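You operate a simulated robot arm through the tools that you are given. There is no shell and no other tool.

Carry out the task below with a simulated robot arm. There is one attempt and no reset: what you move stays moved.

TASK
Set the three limit knobs to the card, then press STORE.
Fine: each knob takes the figure of its own colour; the power stays on.

The check looks at the end state, three seconds after you hand in, the way a careful person would. Anything else that was tipped, shoved, dropped, spilled or broken makes it a failure.

THE ROBOT
A 6-joint arm with a two-finger gripper on a trunk, on a base that drives. Base frame: it is fixed to the floor where the robot stands at the start and does not move with it; the origin is under the middle of the robot, x ahead of it, y to its left, z up; the surface under the hand at the start is at about z = 0.8. Lengths are in m, angles in rad, forces in N, time in s.
It reaches about 1.298 m from its shoulder. Its first joint turns from -2.601 to 2.601 rad. Places, roughly: blue limit knob [0.8, 0.2, 1.1]; red limit knob [0.8, 0, 1.1]; red master switch [0.8, -1.6, 1]; switch marked gauges [0.8, -1.6, 1.3]; switch on the alarm board [0.8, 0.1, 1]; white signal knob [0.8, 0.2, 1]; yellow limit knob [0.8, -0.1, 1.1]. Payload 1.57 kg.
The tool frame sits at the grasp point between the pads (the TCP): z along the fingers, y along the line on which they close. The tips reach 0.021 m beyond it. Largest opening 0.07 m; the body of the gripper starts 0.05 m behind the TCP.
Orientation is that of the tool frame in the base frame, as [roll, pitch, yaw] about the fixed x, y, z axes, in that order (R = Rz(yaw) Ry(pitch) Rx(roll)). With the fingers straight down and closing along the base's y, the tool's x points along the base's -x, its y along +y and its z along -z.

THE INTERFACE
- The arm moves only by the tool jog_arm. Its argument "increments" is a list of rows, each a list of 3 entries, a list of its own where there are three numbers: the finger opening in m, from 0 to 0.07, then the shift along the tool's x, y, z in units of 40 mm (1.0 is 40 mm), then the turn, a rotation vector about the tool's x, y, z in units of 6 degrees (1.0 is 6 degrees). In form: [[grip, [x, y, z], [ax, ay, az]], ...]. A call has 1 to 20 rows; each row shifts and turns the commanded pose from where the row before left it, along the tool's axes as they then stand. A call with a number of a shift or a turn outside -1 to 1 is refused whole. Each row takes 0.2 s and may step no farther than 0.05 m and 0.15 rad from the row before; otherwise, or with a gripper value out of range, the whole call is refused. A pose out of reach is approached as far as the arm can. The call stops where the force on the tool passes 40 N (or 10 N more than at its start, if that is more) or the arm is blocked; 0.2 s more then pass. Each finger halts on what it meets, pressing with about 22 N; the grip force reading is that of the motor and also rises with nothing between the fingers. The clock runs only during rows and for 0.2 s after the last one: add rows that do not move to give the fingers time. It gives the time, the measured TCP pose, the force on the tool (base axes), the opening and the grip force at its end, in the units of the frame above (readings bear some noise), with the torque about the TCP (base axes, N m) and any sound that the robot's microphone picked up, and new pictures: "views" is both (left out), scene, wrist or none.
- Cameras (640 x 400 px; columns grow to the right, rows downward): "scene" is now at [0.0355, 0.1493, 1.8959]; the picture's right is [-0.24, -0.97, 0.00], its down [-0.66, 0.16, -0.73] and it looks along [0.71, -0.18, -0.68] (base axes); focal length 278 px, centre (320, 200). "wrist" rides on the gripper at [0.079, 0.004, -0.081] in the tool frame; the picture's right is [-0.05, 1.00, 0.00], its down [-0.67, -0.04, -0.74] and it looks along [-0.74, -0.04, 0.67] (tool axes); focal length 256 px, centre (320, 200). There is no depth. A picture from a camera that has moved, and an enlarged one, comes with that camera's place and axes in the base frame and with its lens.
- lift_body(by): slides the trunk up (or, below 0, down) by that many m; the arm and the scene camera ride with it, the base frame stays. It gives what a move gives, with no picture.
- steer(legs): drives the robot by 1 to 6 legs, each [ahead, turn to the left] in m and rad, along the robot's own axes; the way and the turn of a leg run together, so that a leg with both is an arc; at most 1.5 m and 3.142 rad a leg. The arm and the cameras ride along, it lands a little off, and it stops where it bumps. It gives what a move gives, and a new picture of the scene camera.
- aim_head(pan, tilt): turns the head with the scene camera to pan (to the left, within 2.705 rad either way) and tilt (down, from -0.506 to 1.204), counted from straight ahead of the robot. It gives what a move gives, and a new picture of the scene camera.
- close_up(camera, box): a new picture of the part [left, top, right, bottom] of that camera's present view, enlarged. The clock stands still meanwhile.
- sign_off(): hands the job in; it is judged then, once.

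Nothing tells you exact positions but the pictures and the camera data. Unless the task says otherwise, let go and move clear before handing in.

The tools are called as name(argument=value, ...) on one line, values as JSON. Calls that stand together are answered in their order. jog_arm: Moves the arm, as the interface text tells. Its arguments: {"type":"object","properties":{"increments":{"type":"array","items":{"type":"array"}},"views":{"type":"string","enum":["both","scene","wrist","none"]}},"required":["increments"]} The other tools are called the same way: lift_body (by) slides the trunk up or down; steer (legs) drives the base; aim_head (pan, tilt) turns the head that bears the scene camera; close_up (camera, box) takes an enlarged picture of a part of a camera's view; sign_off () hands the job in.

At the start:

```text
time_s: 0.0
tcp_pos: [0.7782, -0.0056, 1.2247]
tcp_rot: [3.141, 0.0, 3.14]
contact_force: [0.1, -0.2, 0.4]
ft_torque: [0.01, 0.0, -0.02]
opening: 0.0699
finger_force: 0.1
trunk travel left (down, up): [-0.906, 0.064]
robot x, y, heading: [0.0024, 0.0034, -0.003]
head pan, tilt: [-0.241, 0.75]
```

scene: 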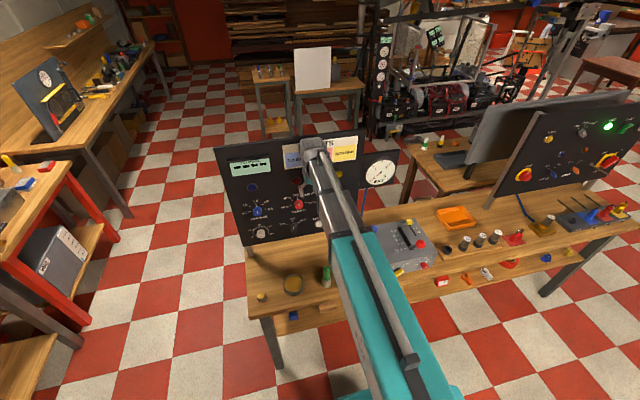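
wrist: 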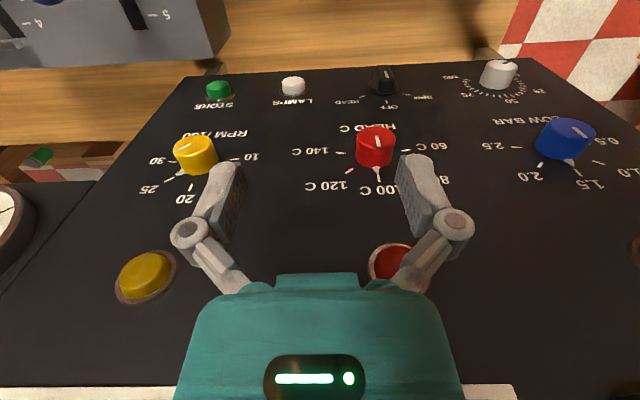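

I see a dark panel with three coloured limit knobs (yellow, red, blue), a STORE button (green), and cards at the top of the panel. I'll zoom in to read the cards and the dials before moving anything.

close_up(camera="scene", box=[210, 120, 410, 245])

close_up(camera="wrist", box=[100, 50, 420, 250])

close_up(camera="wrist", box=[340, 40, 640, 228])

```text
3.20 times, centred on (310, 182) of scene
camera zoom: at [0.0355, 0.1493, 1.8959], right [-0.24, -0.97, 0.0], down [-0.66, 0.16, -0.73], along [0.71, -0.18, -0.68], focal length 891 px, centre (352, 256)
```

zoom: 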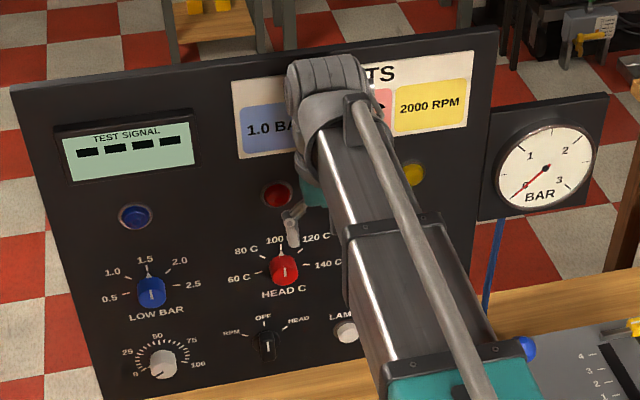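

```text
2.00 times, centred on (260, 150) of wrist
camera zoom: at [0.6995, -0.0027, 1.3062], right [0.05, 1.0, 0.0], down [0.67, -0.04, 0.74], along [0.74, -0.04, -0.67], focal length 512 px, centre (440, 300)
```

zoom: 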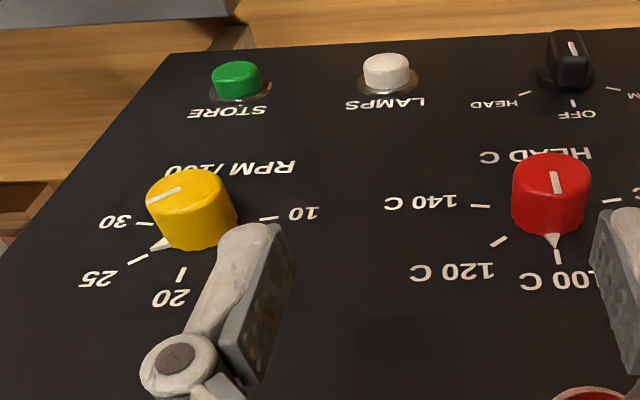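

```text
2.13 times, centred on (490, 134) of wrist
camera zoom: at [0.6995, -0.0027, 1.3062], right [0.05, 1.0, 0.0], down [0.67, -0.04, 0.74], along [0.74, -0.04, -0.67], focal length 545 px, centre (-42, 340)
```

zoom: 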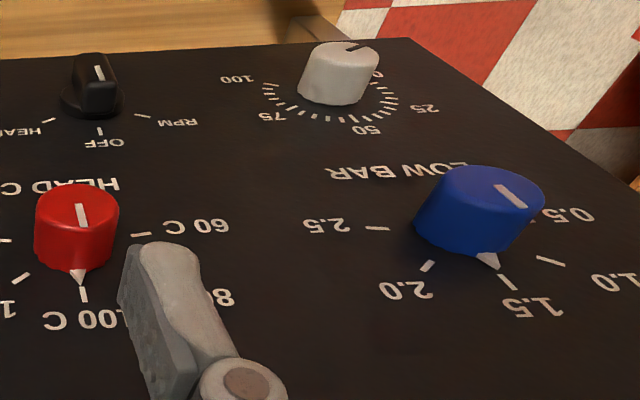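

The card reads 1.0 BAR on blue and 2000 RPM on yellow, but the arm hides the red figure. I'll back the hand away from the panel along base -x so I can read the whole card and the dials.

jog_arm(increments=[[0.07, [1, 0, 0], [0, 0, 0]], [0.07, [1, 0, 0], [0, 0, 0]], [0.07, [1, 0, 0], [0, 0, 0]], [0.07, [1, 0, 0], [0, 0, 0]], [0.07, [1, 0, 0], [0, 0, 0]], [0.07, [1, 0, 0], [0, 0, 0]]])

```text
time_s: 1.4
tcp_pos: [0.5386, -0.0064, 1.2256]
tcp_rot: [3.141, 0.001, 3.141]
contact_force: [0.1, -1.0, 0.0]
ft_torque: [0.0, 0.02, 0.05]
opening: 0.0701
finger_force: 0.0
trunk travel left (down, up): [-0.906, 0.064]
robot x, y, heading: [-0.0006, 0.0002, 0.001]
head pan, tilt: [-0.241, 0.75]
camera scene: at [0.0343, 0.1493, 1.8959], right [-0.24, -0.97, 0.0], down [-0.66, 0.16, -0.73], along [0.71, -0.18, -0.68], focal length 278 px, centre (320, 200)
camera wrist: at [0.459, -0.0032, 1.3066], right [0.05, 1.0, 0.0], down [0.67, -0.04, 0.75], along [0.74, -0.04, -0.67], focal length 256 px, centre (320, 200)
```

scene: 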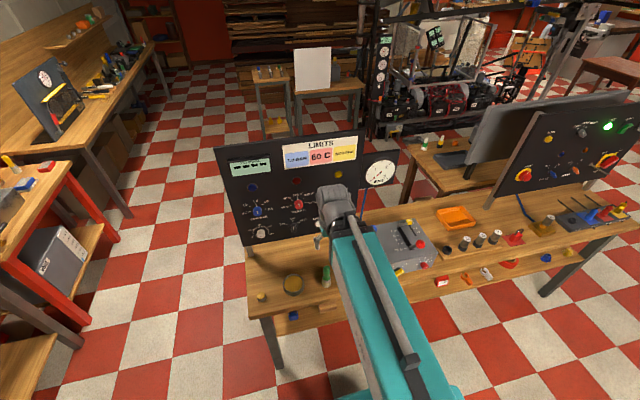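
wrist: 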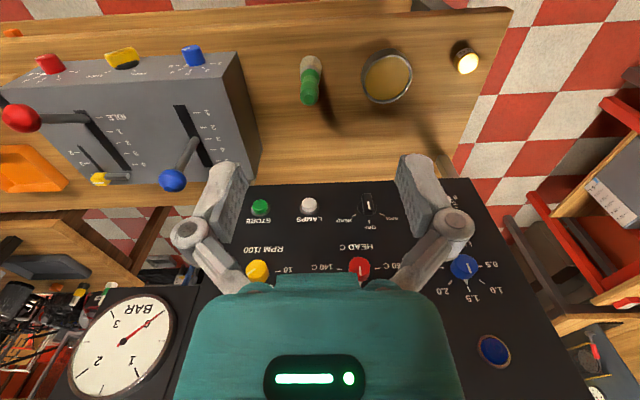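

close_up(camera="scene", box=[270, 130, 370, 193])

close_up(camera="scene", box=[210, 160, 350, 248])

close_up(camera="scene", box=[480, 90, 640, 240])

close_up(camera="wrist", box=[220, 170, 540, 370])

```text
6.35 times, centred on (320, 162) of scene
camera zoom: at [0.0343, 0.1493, 1.8959], right [-0.24, -0.97, 0.0], down [-0.66, 0.16, -0.73], along [0.71, -0.18, -0.68], focal length 1768 px, centre (320, 444)
```

zoom: 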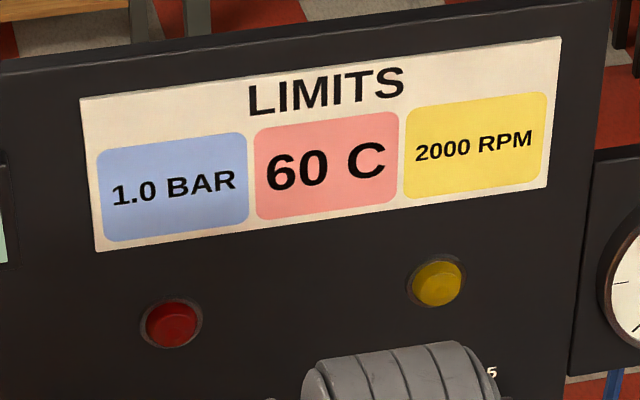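

```text
4.55 times, centred on (280, 204) of scene
camera zoom: at [0.0343, 0.1493, 1.8959], right [-0.24, -0.97, 0.0], down [-0.66, 0.16, -0.73], along [0.71, -0.18, -0.68], focal length 1266 px, centre (502, 182)
```

zoom: 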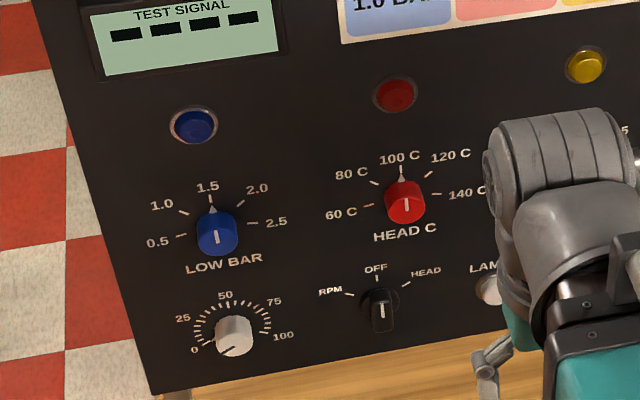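

```text
2.67 times, centred on (560, 165) of scene
camera zoom: at [0.0343, 0.1493, 1.8959], right [-0.24, -0.97, 0.0], down [-0.66, 0.16, -0.73], along [0.71, -0.18, -0.68], focal length 742 px, centre (-320, 293)
```

zoom: 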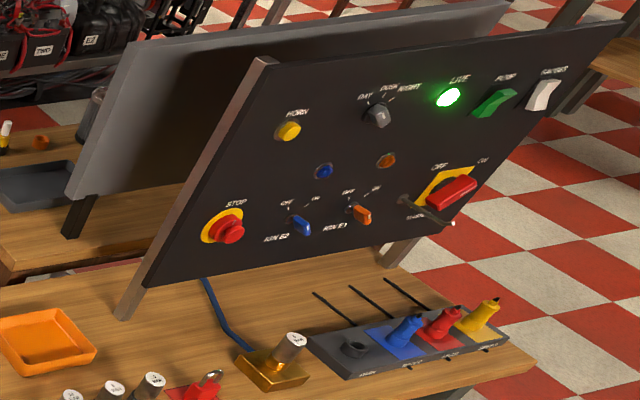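

```text
2.00 times, centred on (380, 270) of wrist
camera zoom: at [0.459, -0.0032, 1.3066], right [0.05, 1.0, 0.0], down [0.67, -0.04, 0.75], along [0.74, -0.04, -0.67], focal length 512 px, centre (200, 60)
```

zoom: 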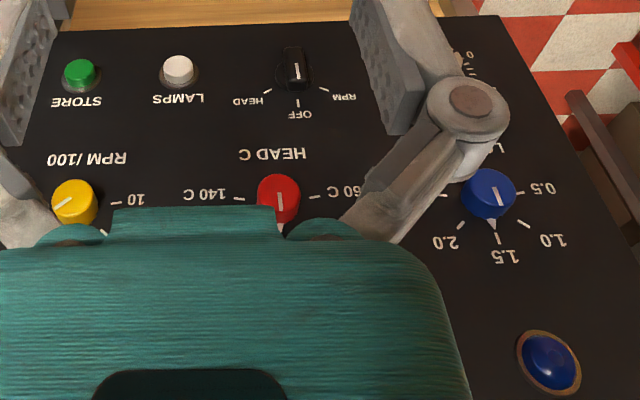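

The full card reads blue 1.0 BAR, red 60 C and yellow 2000 RPM, which is 20 on the RPM/100 dial. The board is a vertical plane at about x = 0.858, with knob fronts at about x = 0.828. I put blue near y 0.197, red near 0.035 and yellow near -0.12, all at z about 1.13, and STORE near [0.845, -0.149, 0.96]. Next I tip the hand so the fingers point forward at the panel, well clear of it.

jog_arm(increments=[[0.07, [0, 0, 0], [0, -1, 0]], [0.07, [0, 0, 0], [0, -1, 0]], [0.07, [0, 0, 0], [0, -1, 0]], [0.07, [0, 0, 0], [0, -1, 0]], [0.07, [0, 0, 0], [0, -1, 0]], [0.07, [0, 0, 0], [0, -1, 0]], [0.07, [0, 0, 0], [0, -1, 0]], [0.07, [0, 0, 0], [0, -1, 0]]])

```text
time_s: 3.2
tcp_pos: [0.6752, -0.0089, 1.2868]
tcp_rot: [-3.141, 0.837, -3.141]
contact_force: [-0.5, -0.5, -0.3]
ft_torque: [0.01, 0.01, 0.01]
opening: 0.07
finger_force: 0.0
out of reach, approached as far as the arm can: row 1, 2, 3, 4, 5, 6, 7, 8
trunk travel left (down, up): [-0.906, 0.064]
robot x, y, heading: [0.0001, 0.0007, 0.002]
head pan, tilt: [-0.241, 0.75]
camera scene: at [0.0354, 0.1493, 1.8959], right [-0.24, -0.97, 0.0], down [-0.66, 0.16, -0.73], along [0.71, -0.18, -0.68], focal length 278 px, centre (320, 200)
camera wrist: at [0.5628, -0.0049, 1.282], right [0.04, 1.0, 0.04], down [-0.11, -0.04, 0.99], along [0.99, -0.04, 0.11], focal length 256 px, centre (320, 200)
```

scene: 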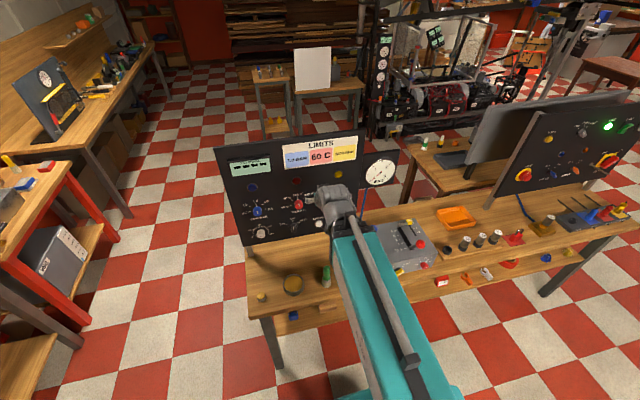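
wrist: 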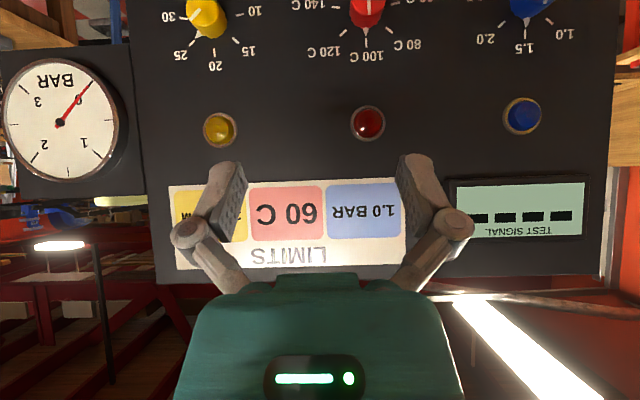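

The arm hit its inner reach limit, so the hand drifted forward to x 0.675 while tipping, still well clear of the panel. I'll zoom in on the dials from this nearly frontal view.

close_up(camera="wrist", box=[140, 0, 300, 100])

close_up(camera="wrist", box=[440, 0, 600, 100])

```text
4.00 times, centred on (220, 50) of wrist
camera zoom: at [0.5628, -0.0049, 1.282], right [0.04, 1.0, 0.04], down [-0.11, -0.04, 0.99], along [0.99, -0.04, 0.11], focal length 1024 px, centre (720, 800)
```

zoom: 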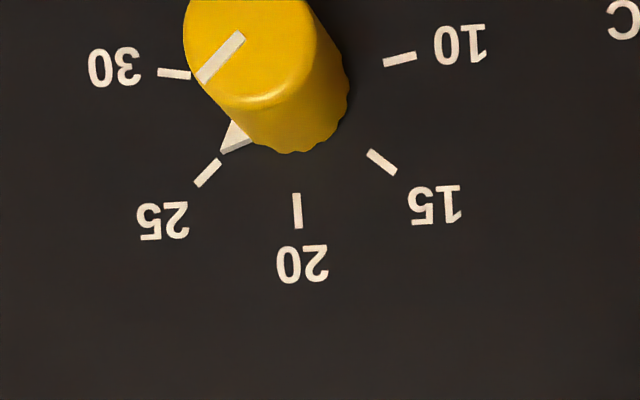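

```text
4.00 times, centred on (520, 50) of wrist
camera zoom: at [0.5628, -0.0049, 1.282], right [0.04, 1.0, 0.04], down [-0.11, -0.04, 0.99], along [0.99, -0.04, 0.11], focal length 1024 px, centre (-480, 800)
```

zoom: 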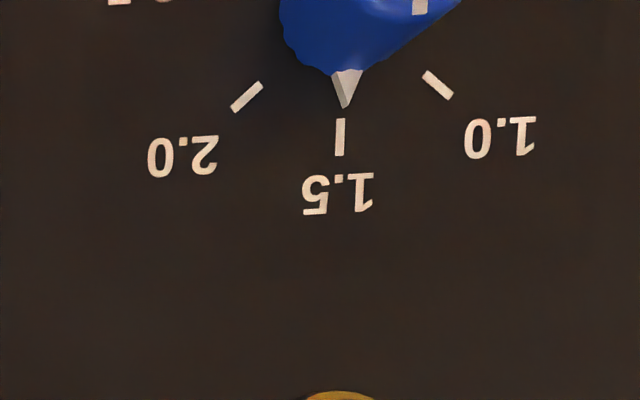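

Yellow points at 25, blue at 1.5 and red at 100. All three need to turn counter-clockwise as seen from the front: yellow one mark, blue one mark and red two marks. I'll finish levelling the hand so it points straight at the panel.

jog_arm(increments=[[0.07, [0, 0, 0.2], [0, -1, 0]], [0.07, [0, 0, 0.2], [0, -1, 0]], [0.07, [0, 0, 0.2], [0, -1, 0]], [0.07, [0, 0, 0.2], [0, -1, 0]], [0.07, [0, 0, 0.2], [0, -1, 0]], [0.07, [0, 0, 0.2], [0, -1, 0]], [0.07, [0, 0, 0.2], [0, -1, 0]]])

```text
time_s: 4.8
tcp_pos: [0.7355, -0.0064, 1.4044]
tcp_rot: [3.136, 1.533, -3.14]
contact_force: [-0.1, 0.0, 0.0]
ft_torque: [0.01, -0.01, 0.01]
opening: 0.0698
finger_force: 0.0
out of reach, approached as far as the arm can: row 1, 2, 3, 4, 5, 6, 7
trunk travel left (down, up): [-0.906, 0.064]
robot x, y, heading: [-0.0009, -0.0039, -0.001]
head pan, tilt: [-0.241, 0.75]
camera scene: at [0.0353, 0.1493, 1.8959], right [-0.24, -0.97, 0.0], down [-0.66, 0.16, -0.73], along [0.71, -0.18, -0.68], focal length 278 px, centre (320, 200)
camera wrist: at [0.6522, -0.004, 1.3279], right [-0.01, 1.0, 0.05], down [-0.72, -0.04, 0.69], along [0.7, -0.03, 0.72], focal length 256 px, centre (320, 200)
```

scene: 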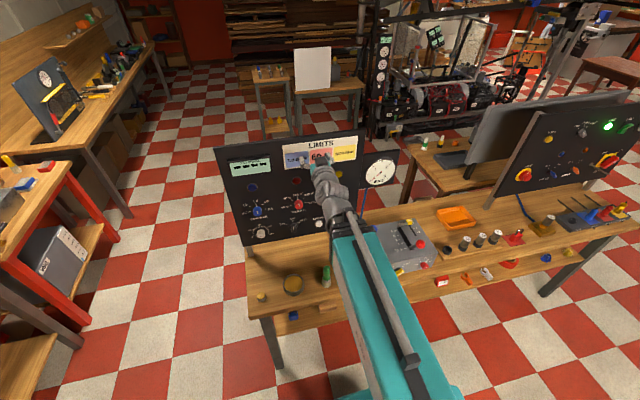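
wrist: 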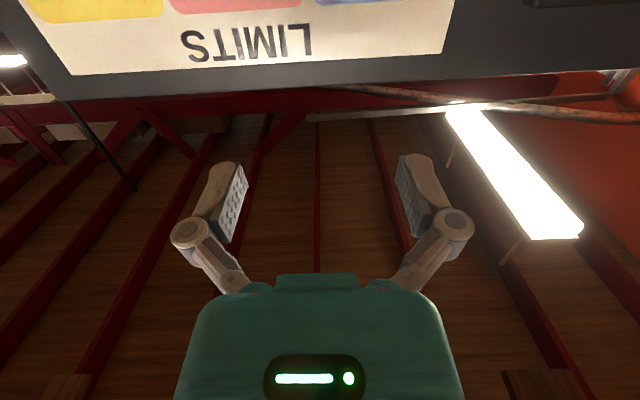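

The wrist is pinned at the arm's inner reach, which lifted the hand to z 1.40. Backing the base up a little will give room to work, so I'll look behind first.

aim_head(pan=2.7, tilt=0.75)

aim_head(pan=-2.7, tilt=0.75)

```text
time_s: 7.4
tcp_pos: [0.7369, -0.0066, 1.4023]
tcp_rot: [-3.134, 1.53, -3.125]
contact_force: [-0.1, -0.8, -0.1]
ft_torque: [0.0, -0.02, -0.02]
opening: 0.0699
finger_force: 0.0
trunk travel left (down, up): [-0.906, 0.064]
robot x, y, heading: [-0.0001, 0.0033, -0.001]
head pan, tilt: [2.7, 0.75]
camera scene: at [-0.12, 0.2046, 1.8959], right [0.43, 0.9, 0.0], down [0.62, -0.29, -0.73], along [-0.66, 0.31, -0.68], focal length 278 px, centre (320, 200)
```

scene: 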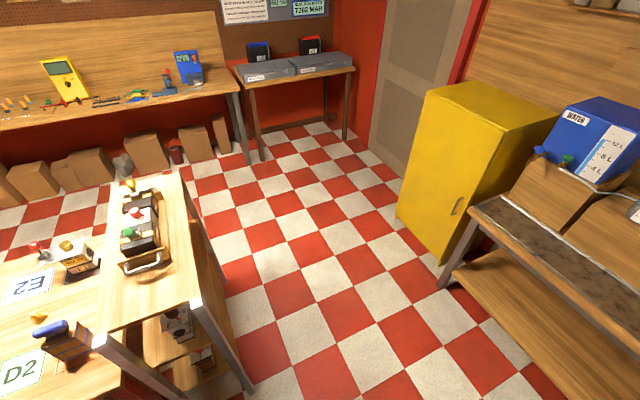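

```text
time_s: 11.6
tcp_pos: [0.7369, -0.0065, 1.4032]
tcp_rot: [-3.134, 1.53, -3.125]
contact_force: [-0.1, -0.2, 0.2]
ft_torque: [-0.01, 0.01, 0.0]
opening: 0.07
finger_force: 0.1
trunk travel left (down, up): [-0.906, 0.064]
robot x, y, heading: [-0.0003, 0.002, -0.006]
head pan, tilt: [-2.7, 0.75]
camera scene: at [-0.12, 0.1337, 1.8959], right [-0.43, 0.9, 0.0], down [0.62, 0.29, -0.73], along [-0.66, -0.31, -0.68], focal length 278 px, centre (320, 200)
```

scene: 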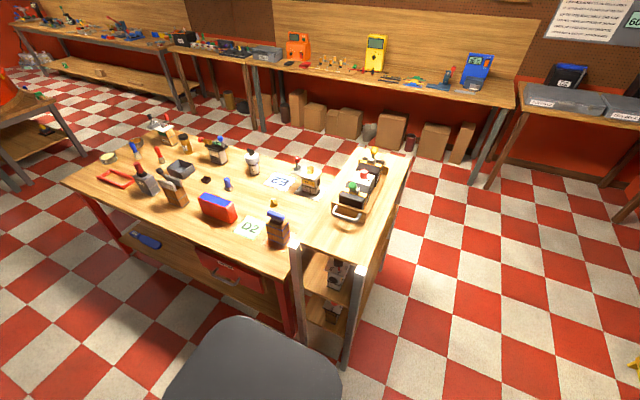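

Behind the robot is a table leg at about x = -0.68, and the way is otherwise clear. I'll back up 0.15 m, then point the head back at the panel.

steer(legs=[[-0.15, 0]])

aim_head(pan=-0.05, tilt=0.75)

```text
time_s: 13.1
tcp_pos: [0.5816, -0.0072, 1.4047]
tcp_rot: [3.139, 1.53, -3.135]
contact_force: [-0.4, -0.4, 1.0]
ft_torque: [0.01, -0.01, 0.01]
opening: 0.0703
finger_force: 0.0
trunk travel left (down, up): [-0.906, 0.064]
robot x, y, heading: [-0.156, -0.0013, -0.001]
head pan, tilt: [-2.7, 0.75]
camera scene: at [-0.2743, 0.1339, 1.8958], right [-0.43, 0.9, 0.0], down [0.62, 0.29, -0.73], along [-0.66, -0.31, -0.68], focal length 278 px, centre (320, 200)
```

scene: 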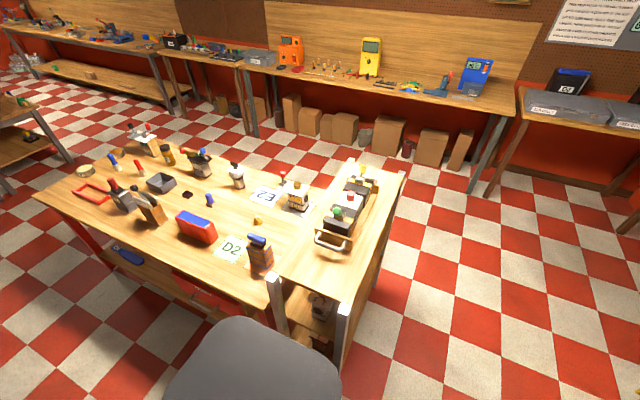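

```text
time_s: 15.5
tcp_pos: [0.5833, -0.0074, 1.4034]
tcp_rot: [3.138, 1.528, -3.138]
contact_force: [0.2, 0.2, -0.1]
ft_torque: [-0.03, -0.01, 0.0]
opening: 0.0699
finger_force: 0.1
trunk travel left (down, up): [-0.906, 0.064]
robot x, y, heading: [-0.1531, -0.0009, 0.005]
head pan, tilt: [-0.051, 0.75]
camera scene: at [-0.1153, 0.1649, 1.8959], right [-0.05, -1.0, 0.0], down [-0.68, 0.04, -0.73], along [0.73, -0.04, -0.68], focal length 278 px, centre (320, 200)
```

scene: 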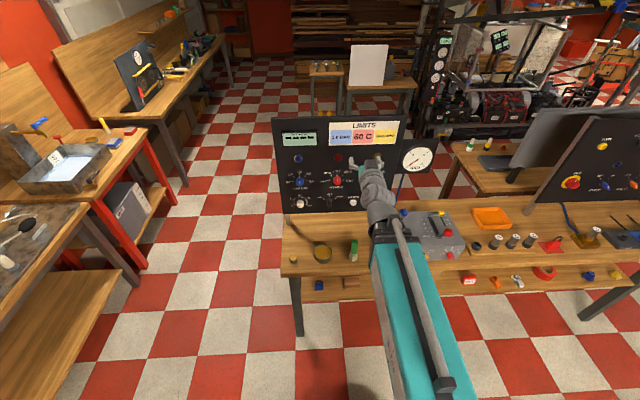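

The base is back and the hand is level and pointing forward at x 0.58, z 1.40. I'll test a move down to learn where the commanded pose currently sits.

jog_arm(increments=[[0.07, [0.5, 0, 0.5], [0, -0.4, 0]], [0.07, [0.5, 0, 0.5], [0, 0, 0]]], views="none")

```text
time_s: 16.1
tcp_pos: [0.6195, -0.0083, 1.41]
tcp_rot: [-1.82, 1.566, -1.814]
contact_force: [0.6, 0.7, -0.1]
ft_torque: [0.02, 0.0, -0.01]
opening: 0.0698
finger_force: 0.1
out of reach, approached as far as the arm can: row 1, 2
trunk travel left (down, up): [-0.906, 0.064]
robot x, y, heading: [-0.1541, -0.0014, -0.0]
head pan, tilt: [-0.051, 0.75]
```

jog_arm(increments=[[0.07, [0, 0, 1], [0, 0, 0]], [0.07, [0, 0, 1], [0, 0, 0]], [0.07, [0, 0, 0.5], [0, 0, 0]]], views="both")

```text
time_s: 16.9
tcp_pos: [0.7178, -0.0069, 1.4094]
tcp_rot: [-2.643, 1.57, -2.637]
contact_force: [-0.2, 0.1, 0.3]
ft_torque: [-0.03, 0.0, -0.02]
opening: 0.0698
finger_force: 0.0
trunk travel left (down, up): [-0.906, 0.064]
robot x, y, heading: [-0.154, 0.0015, 0.002]
head pan, tilt: [-0.051, 0.75]
camera scene: at [-0.1148, 0.1649, 1.8959], right [-0.05, -1.0, 0.0], down [-0.68, 0.04, -0.73], along [0.73, -0.04, -0.68], focal length 278 px, centre (320, 200)
camera wrist: at [0.6372, -0.004, 1.3317], right [-0.01, 1.0, 0.05], down [-0.74, -0.04, 0.67], along [0.67, -0.04, 0.74], focal length 256 px, centre (320, 200)
```

scene: 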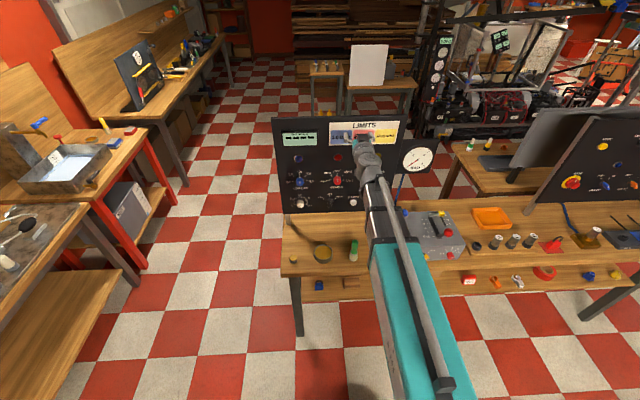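
wrist: 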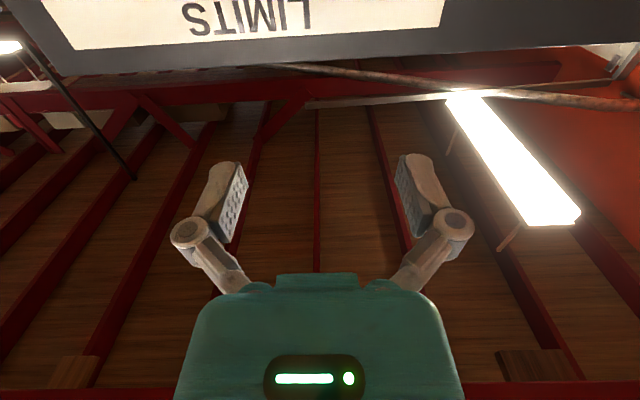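

No reach complaint at x 0.718, and the command now follows the measured pose. I'll go straight down towards the knob height, staying about 9 cm short of the knob fronts.

jog_arm(increments=[[0.07, [1, 0, 0], [0, 0, 0]], [0.07, [1, 0, 0], [0, 0, 0]], [0.07, [1, 0, 0], [0, 0, 0]], [0.07, [1, 0, 0], [0, 0, 0]], [0.07, [1, 0, 0], [0, 0, 0]], [0.07, [1, 0, 0], [0, 0, 0]]], views="both")

```text
time_s: 18.3
tcp_pos: [0.7172, -0.0079, 1.4114]
tcp_rot: [0.165, 1.57, 0.173]
contact_force: [-1.0, -0.4, 0.1]
ft_torque: [0.01, 0.01, 0.0]
opening: 0.0698
finger_force: 0.2
out of reach, approached as far as the arm can: row 1, 2, 3, 4, 5, 6
trunk travel left (down, up): [-0.906, 0.064]
robot x, y, heading: [-0.1506, -0.0006, 0.0]
head pan, tilt: [-0.051, 0.75]
camera scene: at [-0.1152, 0.1649, 1.8959], right [-0.05, -1.0, 0.0], down [-0.68, 0.04, -0.73], along [0.73, -0.04, -0.68], focal length 278 px, centre (320, 200)
camera wrist: at [0.6365, -0.004, 1.3319], right [-0.01, 1.0, 0.05], down [-0.75, -0.04, 0.67], along [0.67, -0.03, 0.74], focal length 256 px, centre (320, 200)
```

scene: 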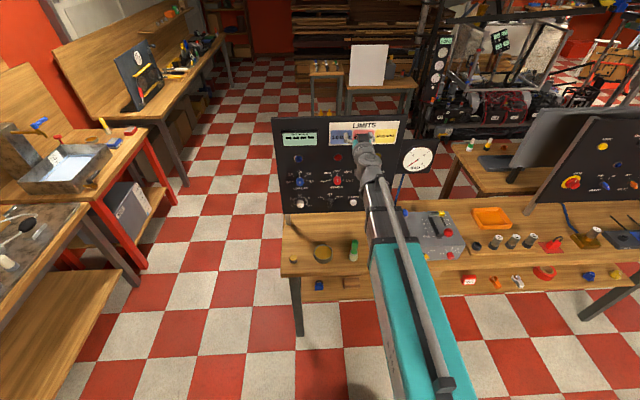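
wrist: 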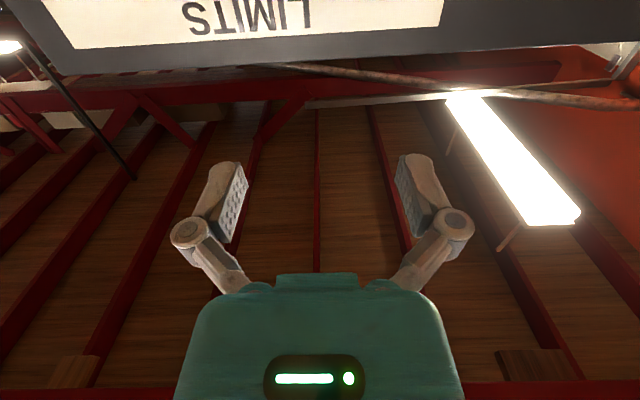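

Sideways and forward moves work, but the wrist height is fixed by the trunk, so I'll use lift_body for height. First I'll roll the hand half a turn so the wrist camera sits above the fingers, where it can see the knobs and their scales.

jog_arm(increments=[[0.07, [0, 0, 0], [0, 0, 1]], [0.07, [0, 0, 0], [0, 0, 1]], [0.07, [0, 0, 0], [0, 0, 1]], [0.07, [0, 0, 0], [0, 0, 1]], [0.07, [0, 0, 0], [0, 0, 1]], [0.07, [0, 0, 0], [0, 0, 1]], [0.07, [0, 0, 0], [0, 0, 1]], [0.07, [0, 0, 0], [0, 0, 1]], [0.07, [0, 0, 0], [0, 0, 1]], [0.07, [0, 0, 0], [0, 0, 1]], [0.07, [0, 0, 0], [0, 0, 1]], [0.07, [0, 0, 0], [0, 0, 1]], [0.07, [0, 0, 0], [0, 0, 1]], [0.07, [0, 0, 0], [0, 0, 1]], [0.07, [0, 0, 0], [0, 0, 1]]], views="wrist")

```text
time_s: 21.5
tcp_pos: [0.7193, -0.0058, 1.411]
tcp_rot: [1.571, -0.002, 1.579]
contact_force: [-0.8, 0.1, -0.5]
ft_torque: [-0.01, -0.02, 0.0]
opening: 0.07
finger_force: 0.0
trunk travel left (down, up): [-0.906, 0.064]
robot x, y, heading: [-0.1518, 0.0027, 0.001]
head pan, tilt: [-0.051, 0.75]
camera wrist: at [0.6378, 0.0711, 1.4155], right [0.0, -0.06, 1.0], down [-0.74, -0.67, -0.04], along [0.67, -0.74, -0.04], focal length 256 px, centre (320, 200)
```

wrist: 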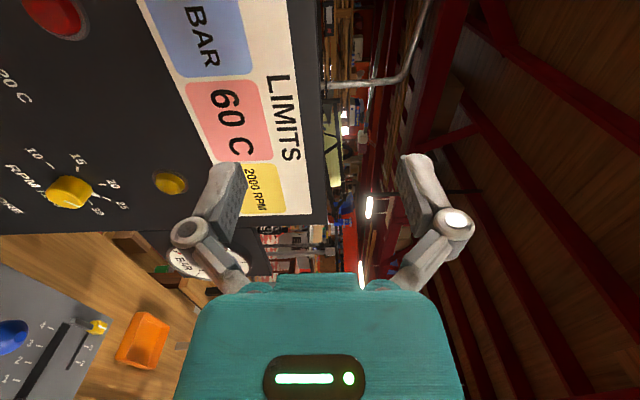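

The roll works with no limit reached so far. I'll do the other 90 degrees.

jog_arm(increments=[[0.07, [0, 0, 0], [0, 0, 1]], [0.07, [0, 0, 0], [0, 0, 1]], [0.07, [0, 0, 0], [0, 0, 1]], [0.07, [0, 0, 0], [0, 0, 1]], [0.07, [0, 0, 0], [0, 0, 1]], [0.07, [0, 0, 0], [0, 0, 1]], [0.07, [0, 0, 0], [0, 0, 1]], [0.07, [0, 0, 0], [0, 0, 1]], [0.07, [0, 0, 0], [0, 0, 1]], [0.07, [0, 0, 0], [0, 0, 1]], [0.07, [0, 0, 0], [0, 0, 1]], [0.07, [0, 0, 0], [0, 0, 1]], [0.07, [0, 0, 0], [0, 0, 1]], [0.07, [0, 0, 0], [0, 0, 1]], [0.07, [0, 0, 0], [0, 0, 1]]], views="wrist")

```text
time_s: 24.7
tcp_pos: [0.7195, -0.0082, 1.4108]
tcp_rot: [-2.029, -1.569, -1.106]
contact_force: [-0.6, -0.4, -0.6]
ft_torque: [-0.02, 0.0, 0.0]
opening: 0.07
finger_force: 0.0
trunk travel left (down, up): [-0.906, 0.064]
robot x, y, heading: [-0.1549, -0.0011, -0.001]
head pan, tilt: [-0.051, 0.75]
camera wrist: at [0.6378, -0.0133, 1.4904], right [0.01, -1.0, -0.06], down [-0.75, 0.03, -0.67], along [0.67, 0.05, -0.74], focal length 256 px, centre (320, 200)
```

wrist: 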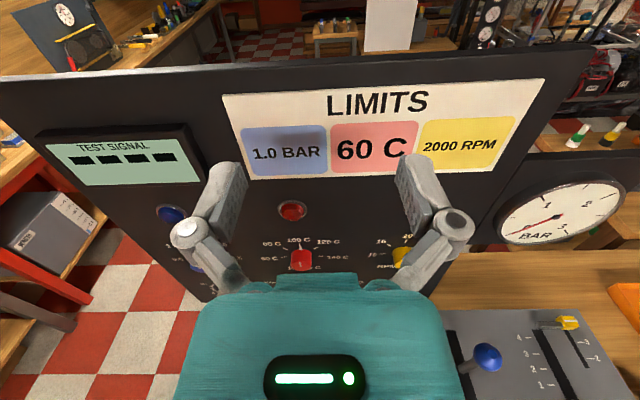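

The camera is now on top and upright. Now I lower the trunk to bring the fingers to knob height, about 9 cm short of the knobs.

lift_body(by=-0.27)

jog_arm(increments=[[0.07, [0, 0, 0], [0, 0, 0]]], views="both")

```text
time_s: 27.4
tcp_pos: [0.718, -0.0079, 1.1411]
tcp_rot: [-2.951, -1.569, -0.183]
contact_force: [0.4, 0.1, -0.8]
ft_torque: [0.0, 0.04, -0.01]
opening: 0.0698
finger_force: 0.0
trunk travel left (down, up): [-0.636, 0.334]
robot x, y, heading: [-0.1523, -0.0005, 0.0]
head pan, tilt: [-0.051, 0.75]
```

```text
time_s: 27.8
tcp_pos: [0.7195, -0.0073, 1.1407]
tcp_rot: [-2.97, -1.569, -0.165]
contact_force: [0.0, -0.4, -0.2]
ft_torque: [0.02, -0.02, 0.02]
opening: 0.0699
finger_force: 0.1
trunk travel left (down, up): [-0.636, 0.334]
robot x, y, heading: [-0.1538, 0.0003, -0.0]
head pan, tilt: [-0.051, 0.75]
camera scene: at [-0.1152, 0.1649, 1.6259], right [-0.05, -1.0, 0.0], down [-0.68, 0.04, -0.73], along [0.73, -0.04, -0.68], focal length 278 px, centre (320, 200)
camera wrist: at [0.6377, -0.0131, 1.2204], right [0.01, -1.0, -0.05], down [-0.75, 0.03, -0.67], along [0.67, 0.04, -0.74], focal length 256 px, centre (320, 200)
```

scene: 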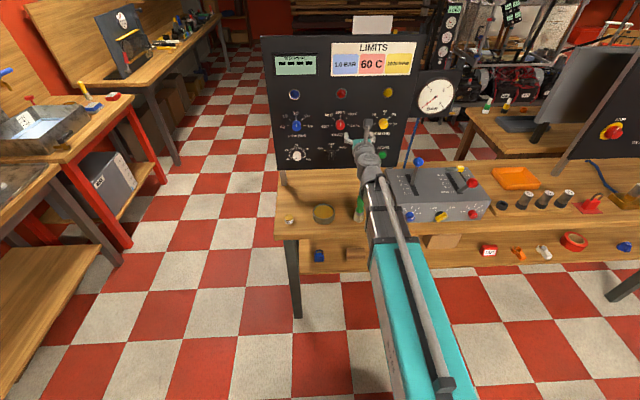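
wrist: 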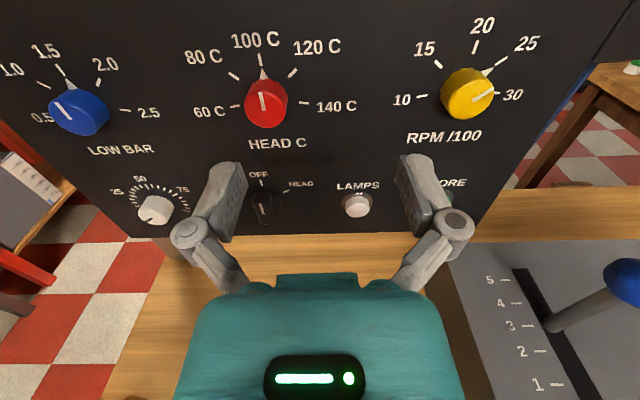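

I now have a clear upright view of all three dials and of STORE. I'll zoom in on each for accurate centres.

close_up(camera="wrist", box=[180, 20, 372, 140])

close_up(camera="wrist", box=[380, 10, 572, 130])

close_up(camera="wrist", box=[0, 30, 192, 150])

close_up(camera="scene", box=[260, 60, 420, 180])

```text
3.33 times, centred on (276, 80) of wrist
camera zoom: at [0.6377, -0.0131, 1.2204], right [0.01, -1.0, -0.05], down [-0.75, 0.03, -0.67], along [0.67, 0.04, -0.74], focal length 853 px, centre (467, 600)
```

zoom: 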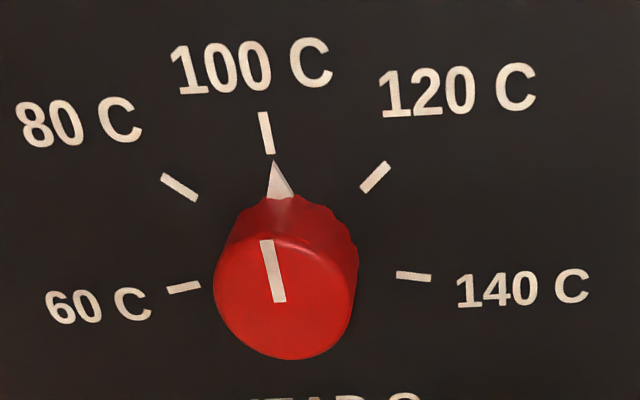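

```text
3.33 times, centred on (476, 70) of wrist
camera zoom: at [0.6377, -0.0131, 1.2204], right [0.01, -1.0, -0.05], down [-0.75, 0.03, -0.67], along [0.67, 0.04, -0.74], focal length 853 px, centre (-200, 633)
```

zoom: 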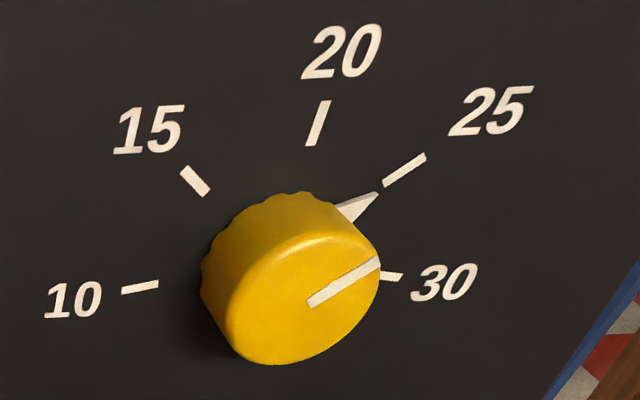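

```text
3.33 times, centred on (96, 90) of wrist
camera zoom: at [0.6377, -0.0131, 1.2204], right [0.01, -1.0, -0.05], down [-0.75, 0.03, -0.67], along [0.67, 0.04, -0.74], focal length 853 px, centre (1067, 567)
```

zoom: 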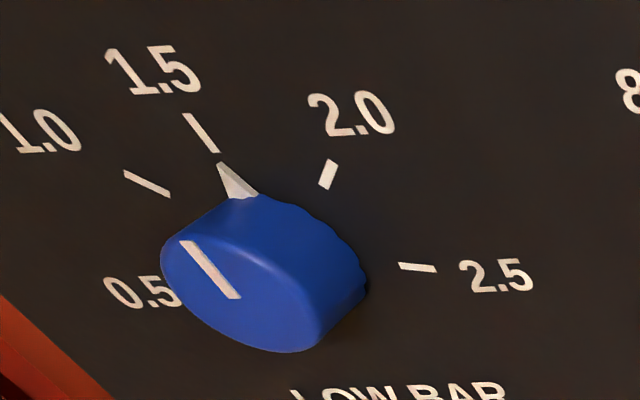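

```text
3.33 times, centred on (340, 120) of scene
camera zoom: at [-0.1152, 0.1649, 1.6259], right [-0.05, -1.0, 0.0], down [-0.68, 0.04, -0.73], along [0.73, -0.04, -0.68], focal length 928 px, centre (253, 467)
```

zoom: 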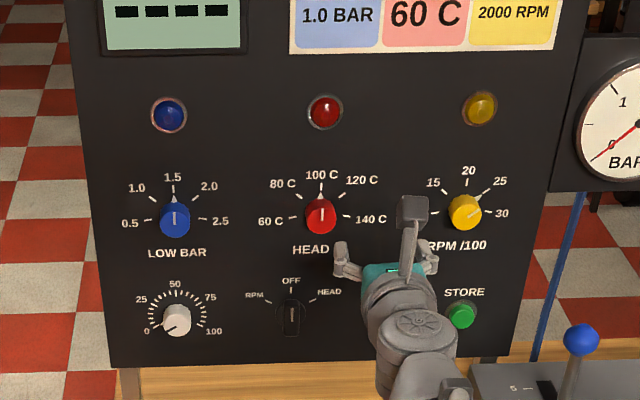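

From the wrist views, the panel face is at x ≈ 0.854 and the knob faces are at about 0.837, roughly 36 mm across. The axes are red y 0.039, yellow y -0.126 and blue y 0.203, all at z ≈ 1.116, with marks 50° apart. I start with red: line up with its axis and pre-roll the hand 30° clockwise so it can then turn back 100°.

lift_body(by=-0.0245)

jog_arm(increments=[[0.07, [0, -0.6, 0], [0, 0, 0]], [0.07, [0, -0.55, 0], [0, 0, 0]], [0.07, [0, 0, 0], [0, 0, 1]], [0.07, [0, 0, 0], [0, 0, 1]], [0.07, [0, 0, 0], [0, 0, 1]], [0.07, [0, 0, 0], [0, 0, 1]], [0.07, [0, 0, 0], [0, 0, 1]], [0.07, [0, 0, 0], [0, 0, 0]]], views="both")

```text
time_s: 28.5
tcp_pos: [0.7189, -0.0089, 1.1172]
tcp_rot: [-2.935, -1.569, -0.201]
contact_force: [0.6, -1.1, -0.7]
ft_torque: [0.02, -0.01, -0.04]
opening: 0.07
finger_force: 0.0
trunk travel left (down, up): [-0.612, 0.358]
robot x, y, heading: [-0.1528, 0.0009, 0.001]
head pan, tilt: [-0.051, 0.75]
```

```text
time_s: 30.3
tcp_pos: [0.7188, 0.0386, 1.1155]
tcp_rot: [-1.572, -1.045, -1.561]
contact_force: [0.5, 0.6, -0.4]
ft_torque: [0.0, 0.01, -0.02]
opening: 0.0703
finger_force: 0.0
trunk travel left (down, up): [-0.612, 0.358]
robot x, y, heading: [-0.1541, -0.0026, -0.002]
head pan, tilt: [-0.051, 0.75]
camera scene: at [-0.1152, 0.1649, 1.6014], right [-0.05, -1.0, 0.0], down [-0.68, 0.04, -0.73], along [0.73, -0.04, -0.68], focal length 278 px, centre (320, 200)
camera wrist: at [0.6375, -0.0061, 1.1831], right [0.01, -0.84, -0.55], down [-0.75, 0.36, -0.56], along [0.66, 0.41, -0.62], focal length 256 px, centre (320, 200)
```

scene: 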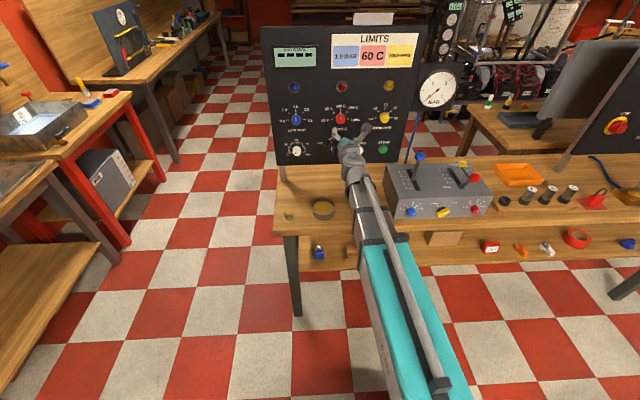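
wrist: 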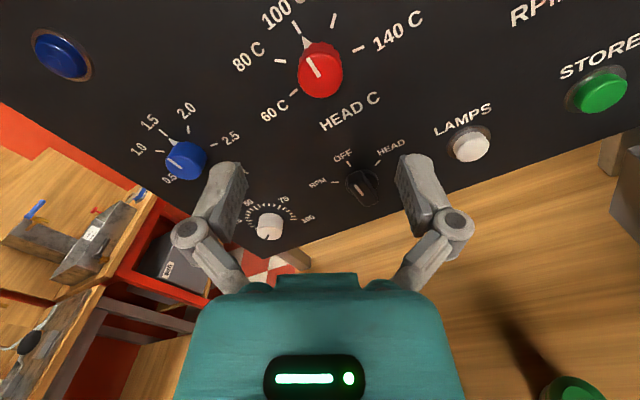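

close_up(camera="wrist", box=[256, 20, 384, 100])

close_up(camera="scene", box=[260, 70, 420, 170])

```text
5.00 times, centred on (320, 60) of wrist
camera zoom: at [0.6375, -0.0061, 1.1831], right [0.01, -0.84, -0.55], down [-0.75, 0.36, -0.56], along [0.66, 0.41, -0.62], focal length 1280 px, centre (320, 900)
```

zoom: 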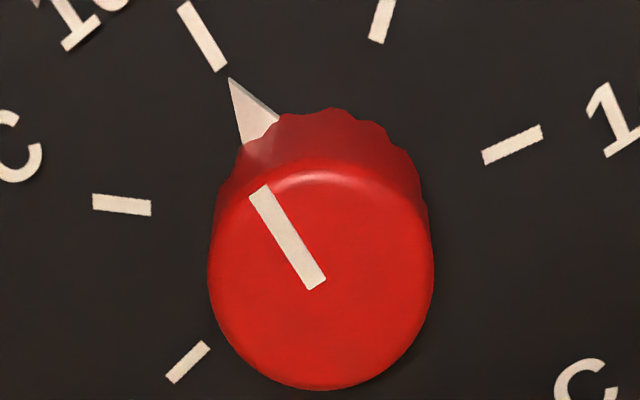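

```text
4.00 times, centred on (340, 120) of scene
camera zoom: at [-0.1152, 0.1649, 1.6014], right [-0.05, -1.0, 0.0], down [-0.68, 0.04, -0.73], along [0.73, -0.04, -0.68], focal length 1114 px, centre (240, 520)
```

zoom: 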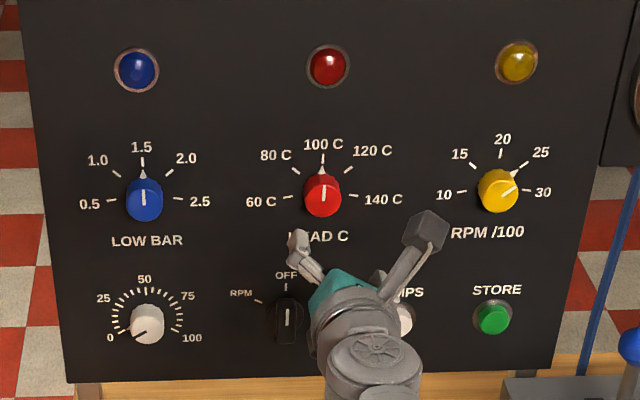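

The hand is centred on the red knob to within about a millimetre. I'll advance 0.108 m so the fingertips stop about 6 mm short of the panel.

jog_arm(increments=[[0.07, [0, 0, 0.7], [0, 0, 0]], [0.07, [0, 0, 0.7], [0, 0, 0]], [0.07, [0, 0, 0.7], [0, 0, 0]], [0.07, [0, 0, 0.6], [0, 0, 0]], [0.07, [0, 0, 0], [0, 0, 0]]], views="both")

```text
time_s: 31.5
tcp_pos: [0.8243, 0.0386, 1.1155]
tcp_rot: [-1.576, -1.047, -1.559]
contact_force: [0.2, 0.3, -0.2]
ft_torque: [-0.01, 0.01, -0.02]
opening: 0.07
finger_force: 0.1
trunk travel left (down, up): [-0.612, 0.358]
robot x, y, heading: [-0.1524, 0.0034, 0.003]
head pan, tilt: [-0.051, 0.75]
camera scene: at [-0.115, 0.1649, 1.6014], right [-0.05, -1.0, 0.0], down [-0.68, 0.04, -0.73], along [0.73, -0.04, -0.68], focal length 278 px, centre (320, 200)
camera wrist: at [0.7443, -0.0052, 1.1829], right [0.0, -0.84, -0.55], down [-0.75, 0.36, -0.56], along [0.66, 0.41, -0.63], focal length 256 px, centre (320, 200)
```

scene: 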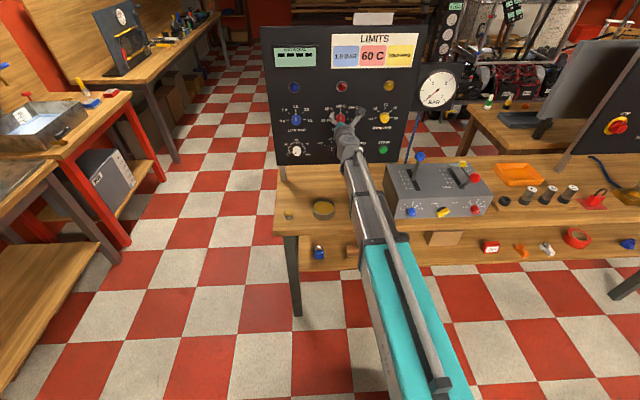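
wrist: 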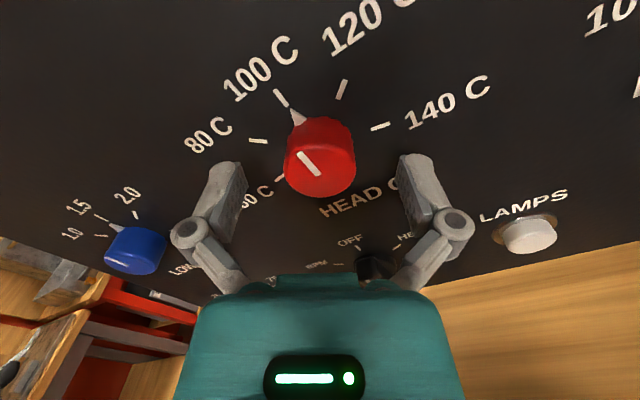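

The knob sits centred between the fingertips. I'll go 3 mm deeper and close on it.

jog_arm(increments=[[0.07, [0, 0, 0.08], [0, 0, 0]], [0.03, [0, 0, 0], [0, 0, 0]], [0.02, [0, 0, 0], [0, 0, 0]], [0.02, [0, 0, 0], [0, 0, 0]], [0.02, [0, 0, 0], [0, 0, 0]]], views="wrist")

```text
time_s: 32.7
tcp_pos: [0.8295, 0.0391, 1.1163]
tcp_rot: [-1.574, -1.046, -1.56]
contact_force: [-1.8, 0.8, 0.4]
ft_torque: [-0.04, 0.08, 0.17]
opening: 0.0337
finger_force: 31.9
trunk travel left (down, up): [-0.612, 0.358]
robot x, y, heading: [-0.153, -0.0011, 0.003]
head pan, tilt: [-0.051, 0.75]
camera wrist: at [0.7478, -0.0053, 1.1831], right [0.01, -0.84, -0.55], down [-0.75, 0.36, -0.56], along [0.66, 0.41, -0.63], focal length 256 px, centre (320, 200)
```

wrist: 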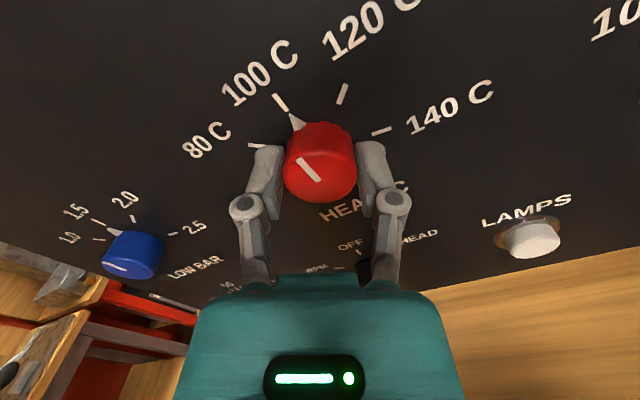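

I have a clean grip at 33.7 mm with almost no side force. Now I test a small counter-clockwise turn.

jog_arm(increments=[[0.02, [0, 0, 0], [0, 0, -1]], [0.02, [0, 0, 0], [0, 0, -1]], [0.02, [0, 0, 0], [0, 0, -1]], [0.02, [0, 0, 0], [0, 0, -1]]], views="wrist")

```text
time_s: 33.7
tcp_pos: [0.8292, 0.0392, 1.117]
tcp_rot: [-1.584, -1.469, -1.552]
contact_force: [-9.6, 2.1, -6.5]
ft_torque: [0.0, 0.27, 0.23]
opening: 0.0338
finger_force: 31.9
trunk travel left (down, up): [-0.612, 0.358]
robot x, y, heading: [-0.1538, -0.0023, -0.001]
head pan, tilt: [-0.051, 0.75]
camera wrist: at [0.7476, 0.0262, 1.1952], right [0.01, -0.99, -0.16], down [-0.75, 0.1, -0.66], along [0.67, 0.12, -0.74], focal length 256 px, centre (320, 200)
```

wrist: 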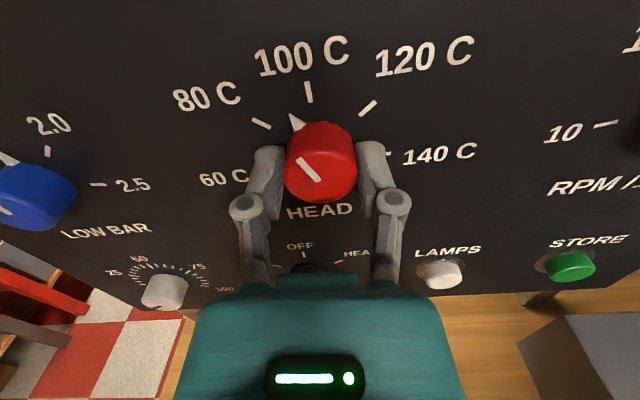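

The knob follows the hand. I'll continue towards 60.

jog_arm(increments=[[0.02, [0, 0, 0], [0, 0, -1]], [0.02, [0, 0, 0], [0, 0, -1]], [0.02, [0, 0, 0], [0, 0, -1]], [0.02, [0, 0, 0], [0, 0, -1]], [0.02, [0, 0, 0], [0, 0, -1]], [0.02, [0, 0, 0], [0, 0, -1]], [0.02, [0, 0, 0], [0, 0, -1]], [0.02, [0, 0, 0], [0, 0, -1]]], views="wrist")

```text
time_s: 35.5
tcp_pos: [0.8294, 0.0407, 1.1164]
tcp_rot: [1.57, -0.835, 1.58]
contact_force: [-22.8, 15.0, -19.6]
ft_torque: [0.04, 0.42, 0.37]
opening: 0.0335
finger_force: 32.2
trunk travel left (down, up): [-0.612, 0.358]
robot x, y, heading: [-0.155, -0.0005, -0.0]
head pan, tilt: [-0.051, 0.75]
camera wrist: at [0.7476, 0.0896, 1.1783], right [0.01, -0.78, 0.63], down [-0.74, -0.43, -0.52], along [0.67, -0.46, -0.58], focal length 256 px, centre (320, 200)
```

wrist: 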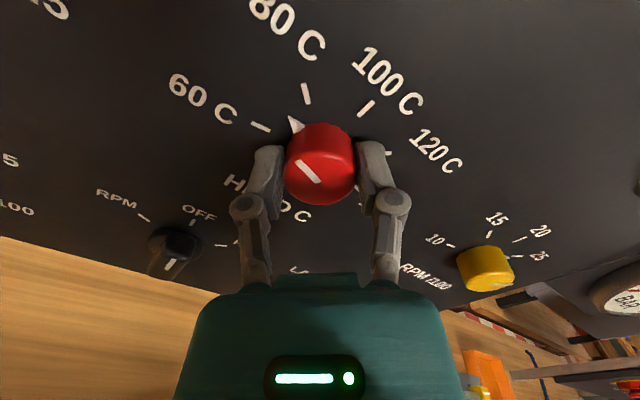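

The knob is now about 72° round, but side force has built up to about 34 N. I'll release, back off slightly and regrip before the last 28°.

jog_arm(increments=[[0.06, [0, 0, 0], [0, 0, 0]], [0.06, [0, 0, 0], [0, 0, 0]], [0.06, [0, 0, 0], [0, 0, 0]]], views="wrist")

```text
time_s: 36.3
tcp_pos: [0.8305, 0.038, 1.1166]
tcp_rot: [1.572, -0.836, 1.575]
contact_force: [0.3, 0.0, -0.4]
ft_torque: [0.01, -0.01, 0.01]
opening: 0.0598
finger_force: 0.1
trunk travel left (down, up): [-0.612, 0.358]
robot x, y, heading: [-0.1552, 0.0038, -0.002]
head pan, tilt: [-0.051, 0.75]
camera wrist: at [0.7485, 0.0869, 1.1784], right [0.01, -0.78, 0.63], down [-0.74, -0.42, -0.52], along [0.67, -0.46, -0.58], focal length 256 px, centre (320, 200)
```

wrist: 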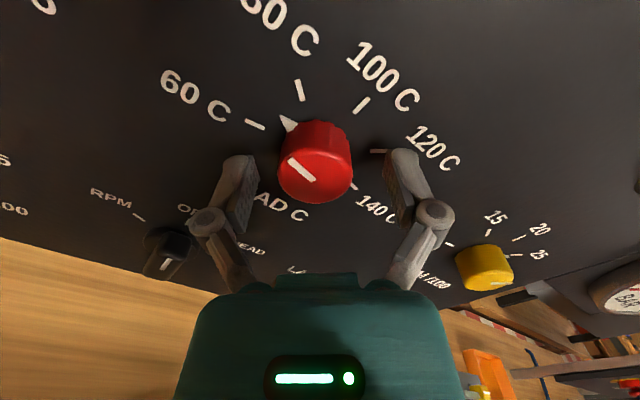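

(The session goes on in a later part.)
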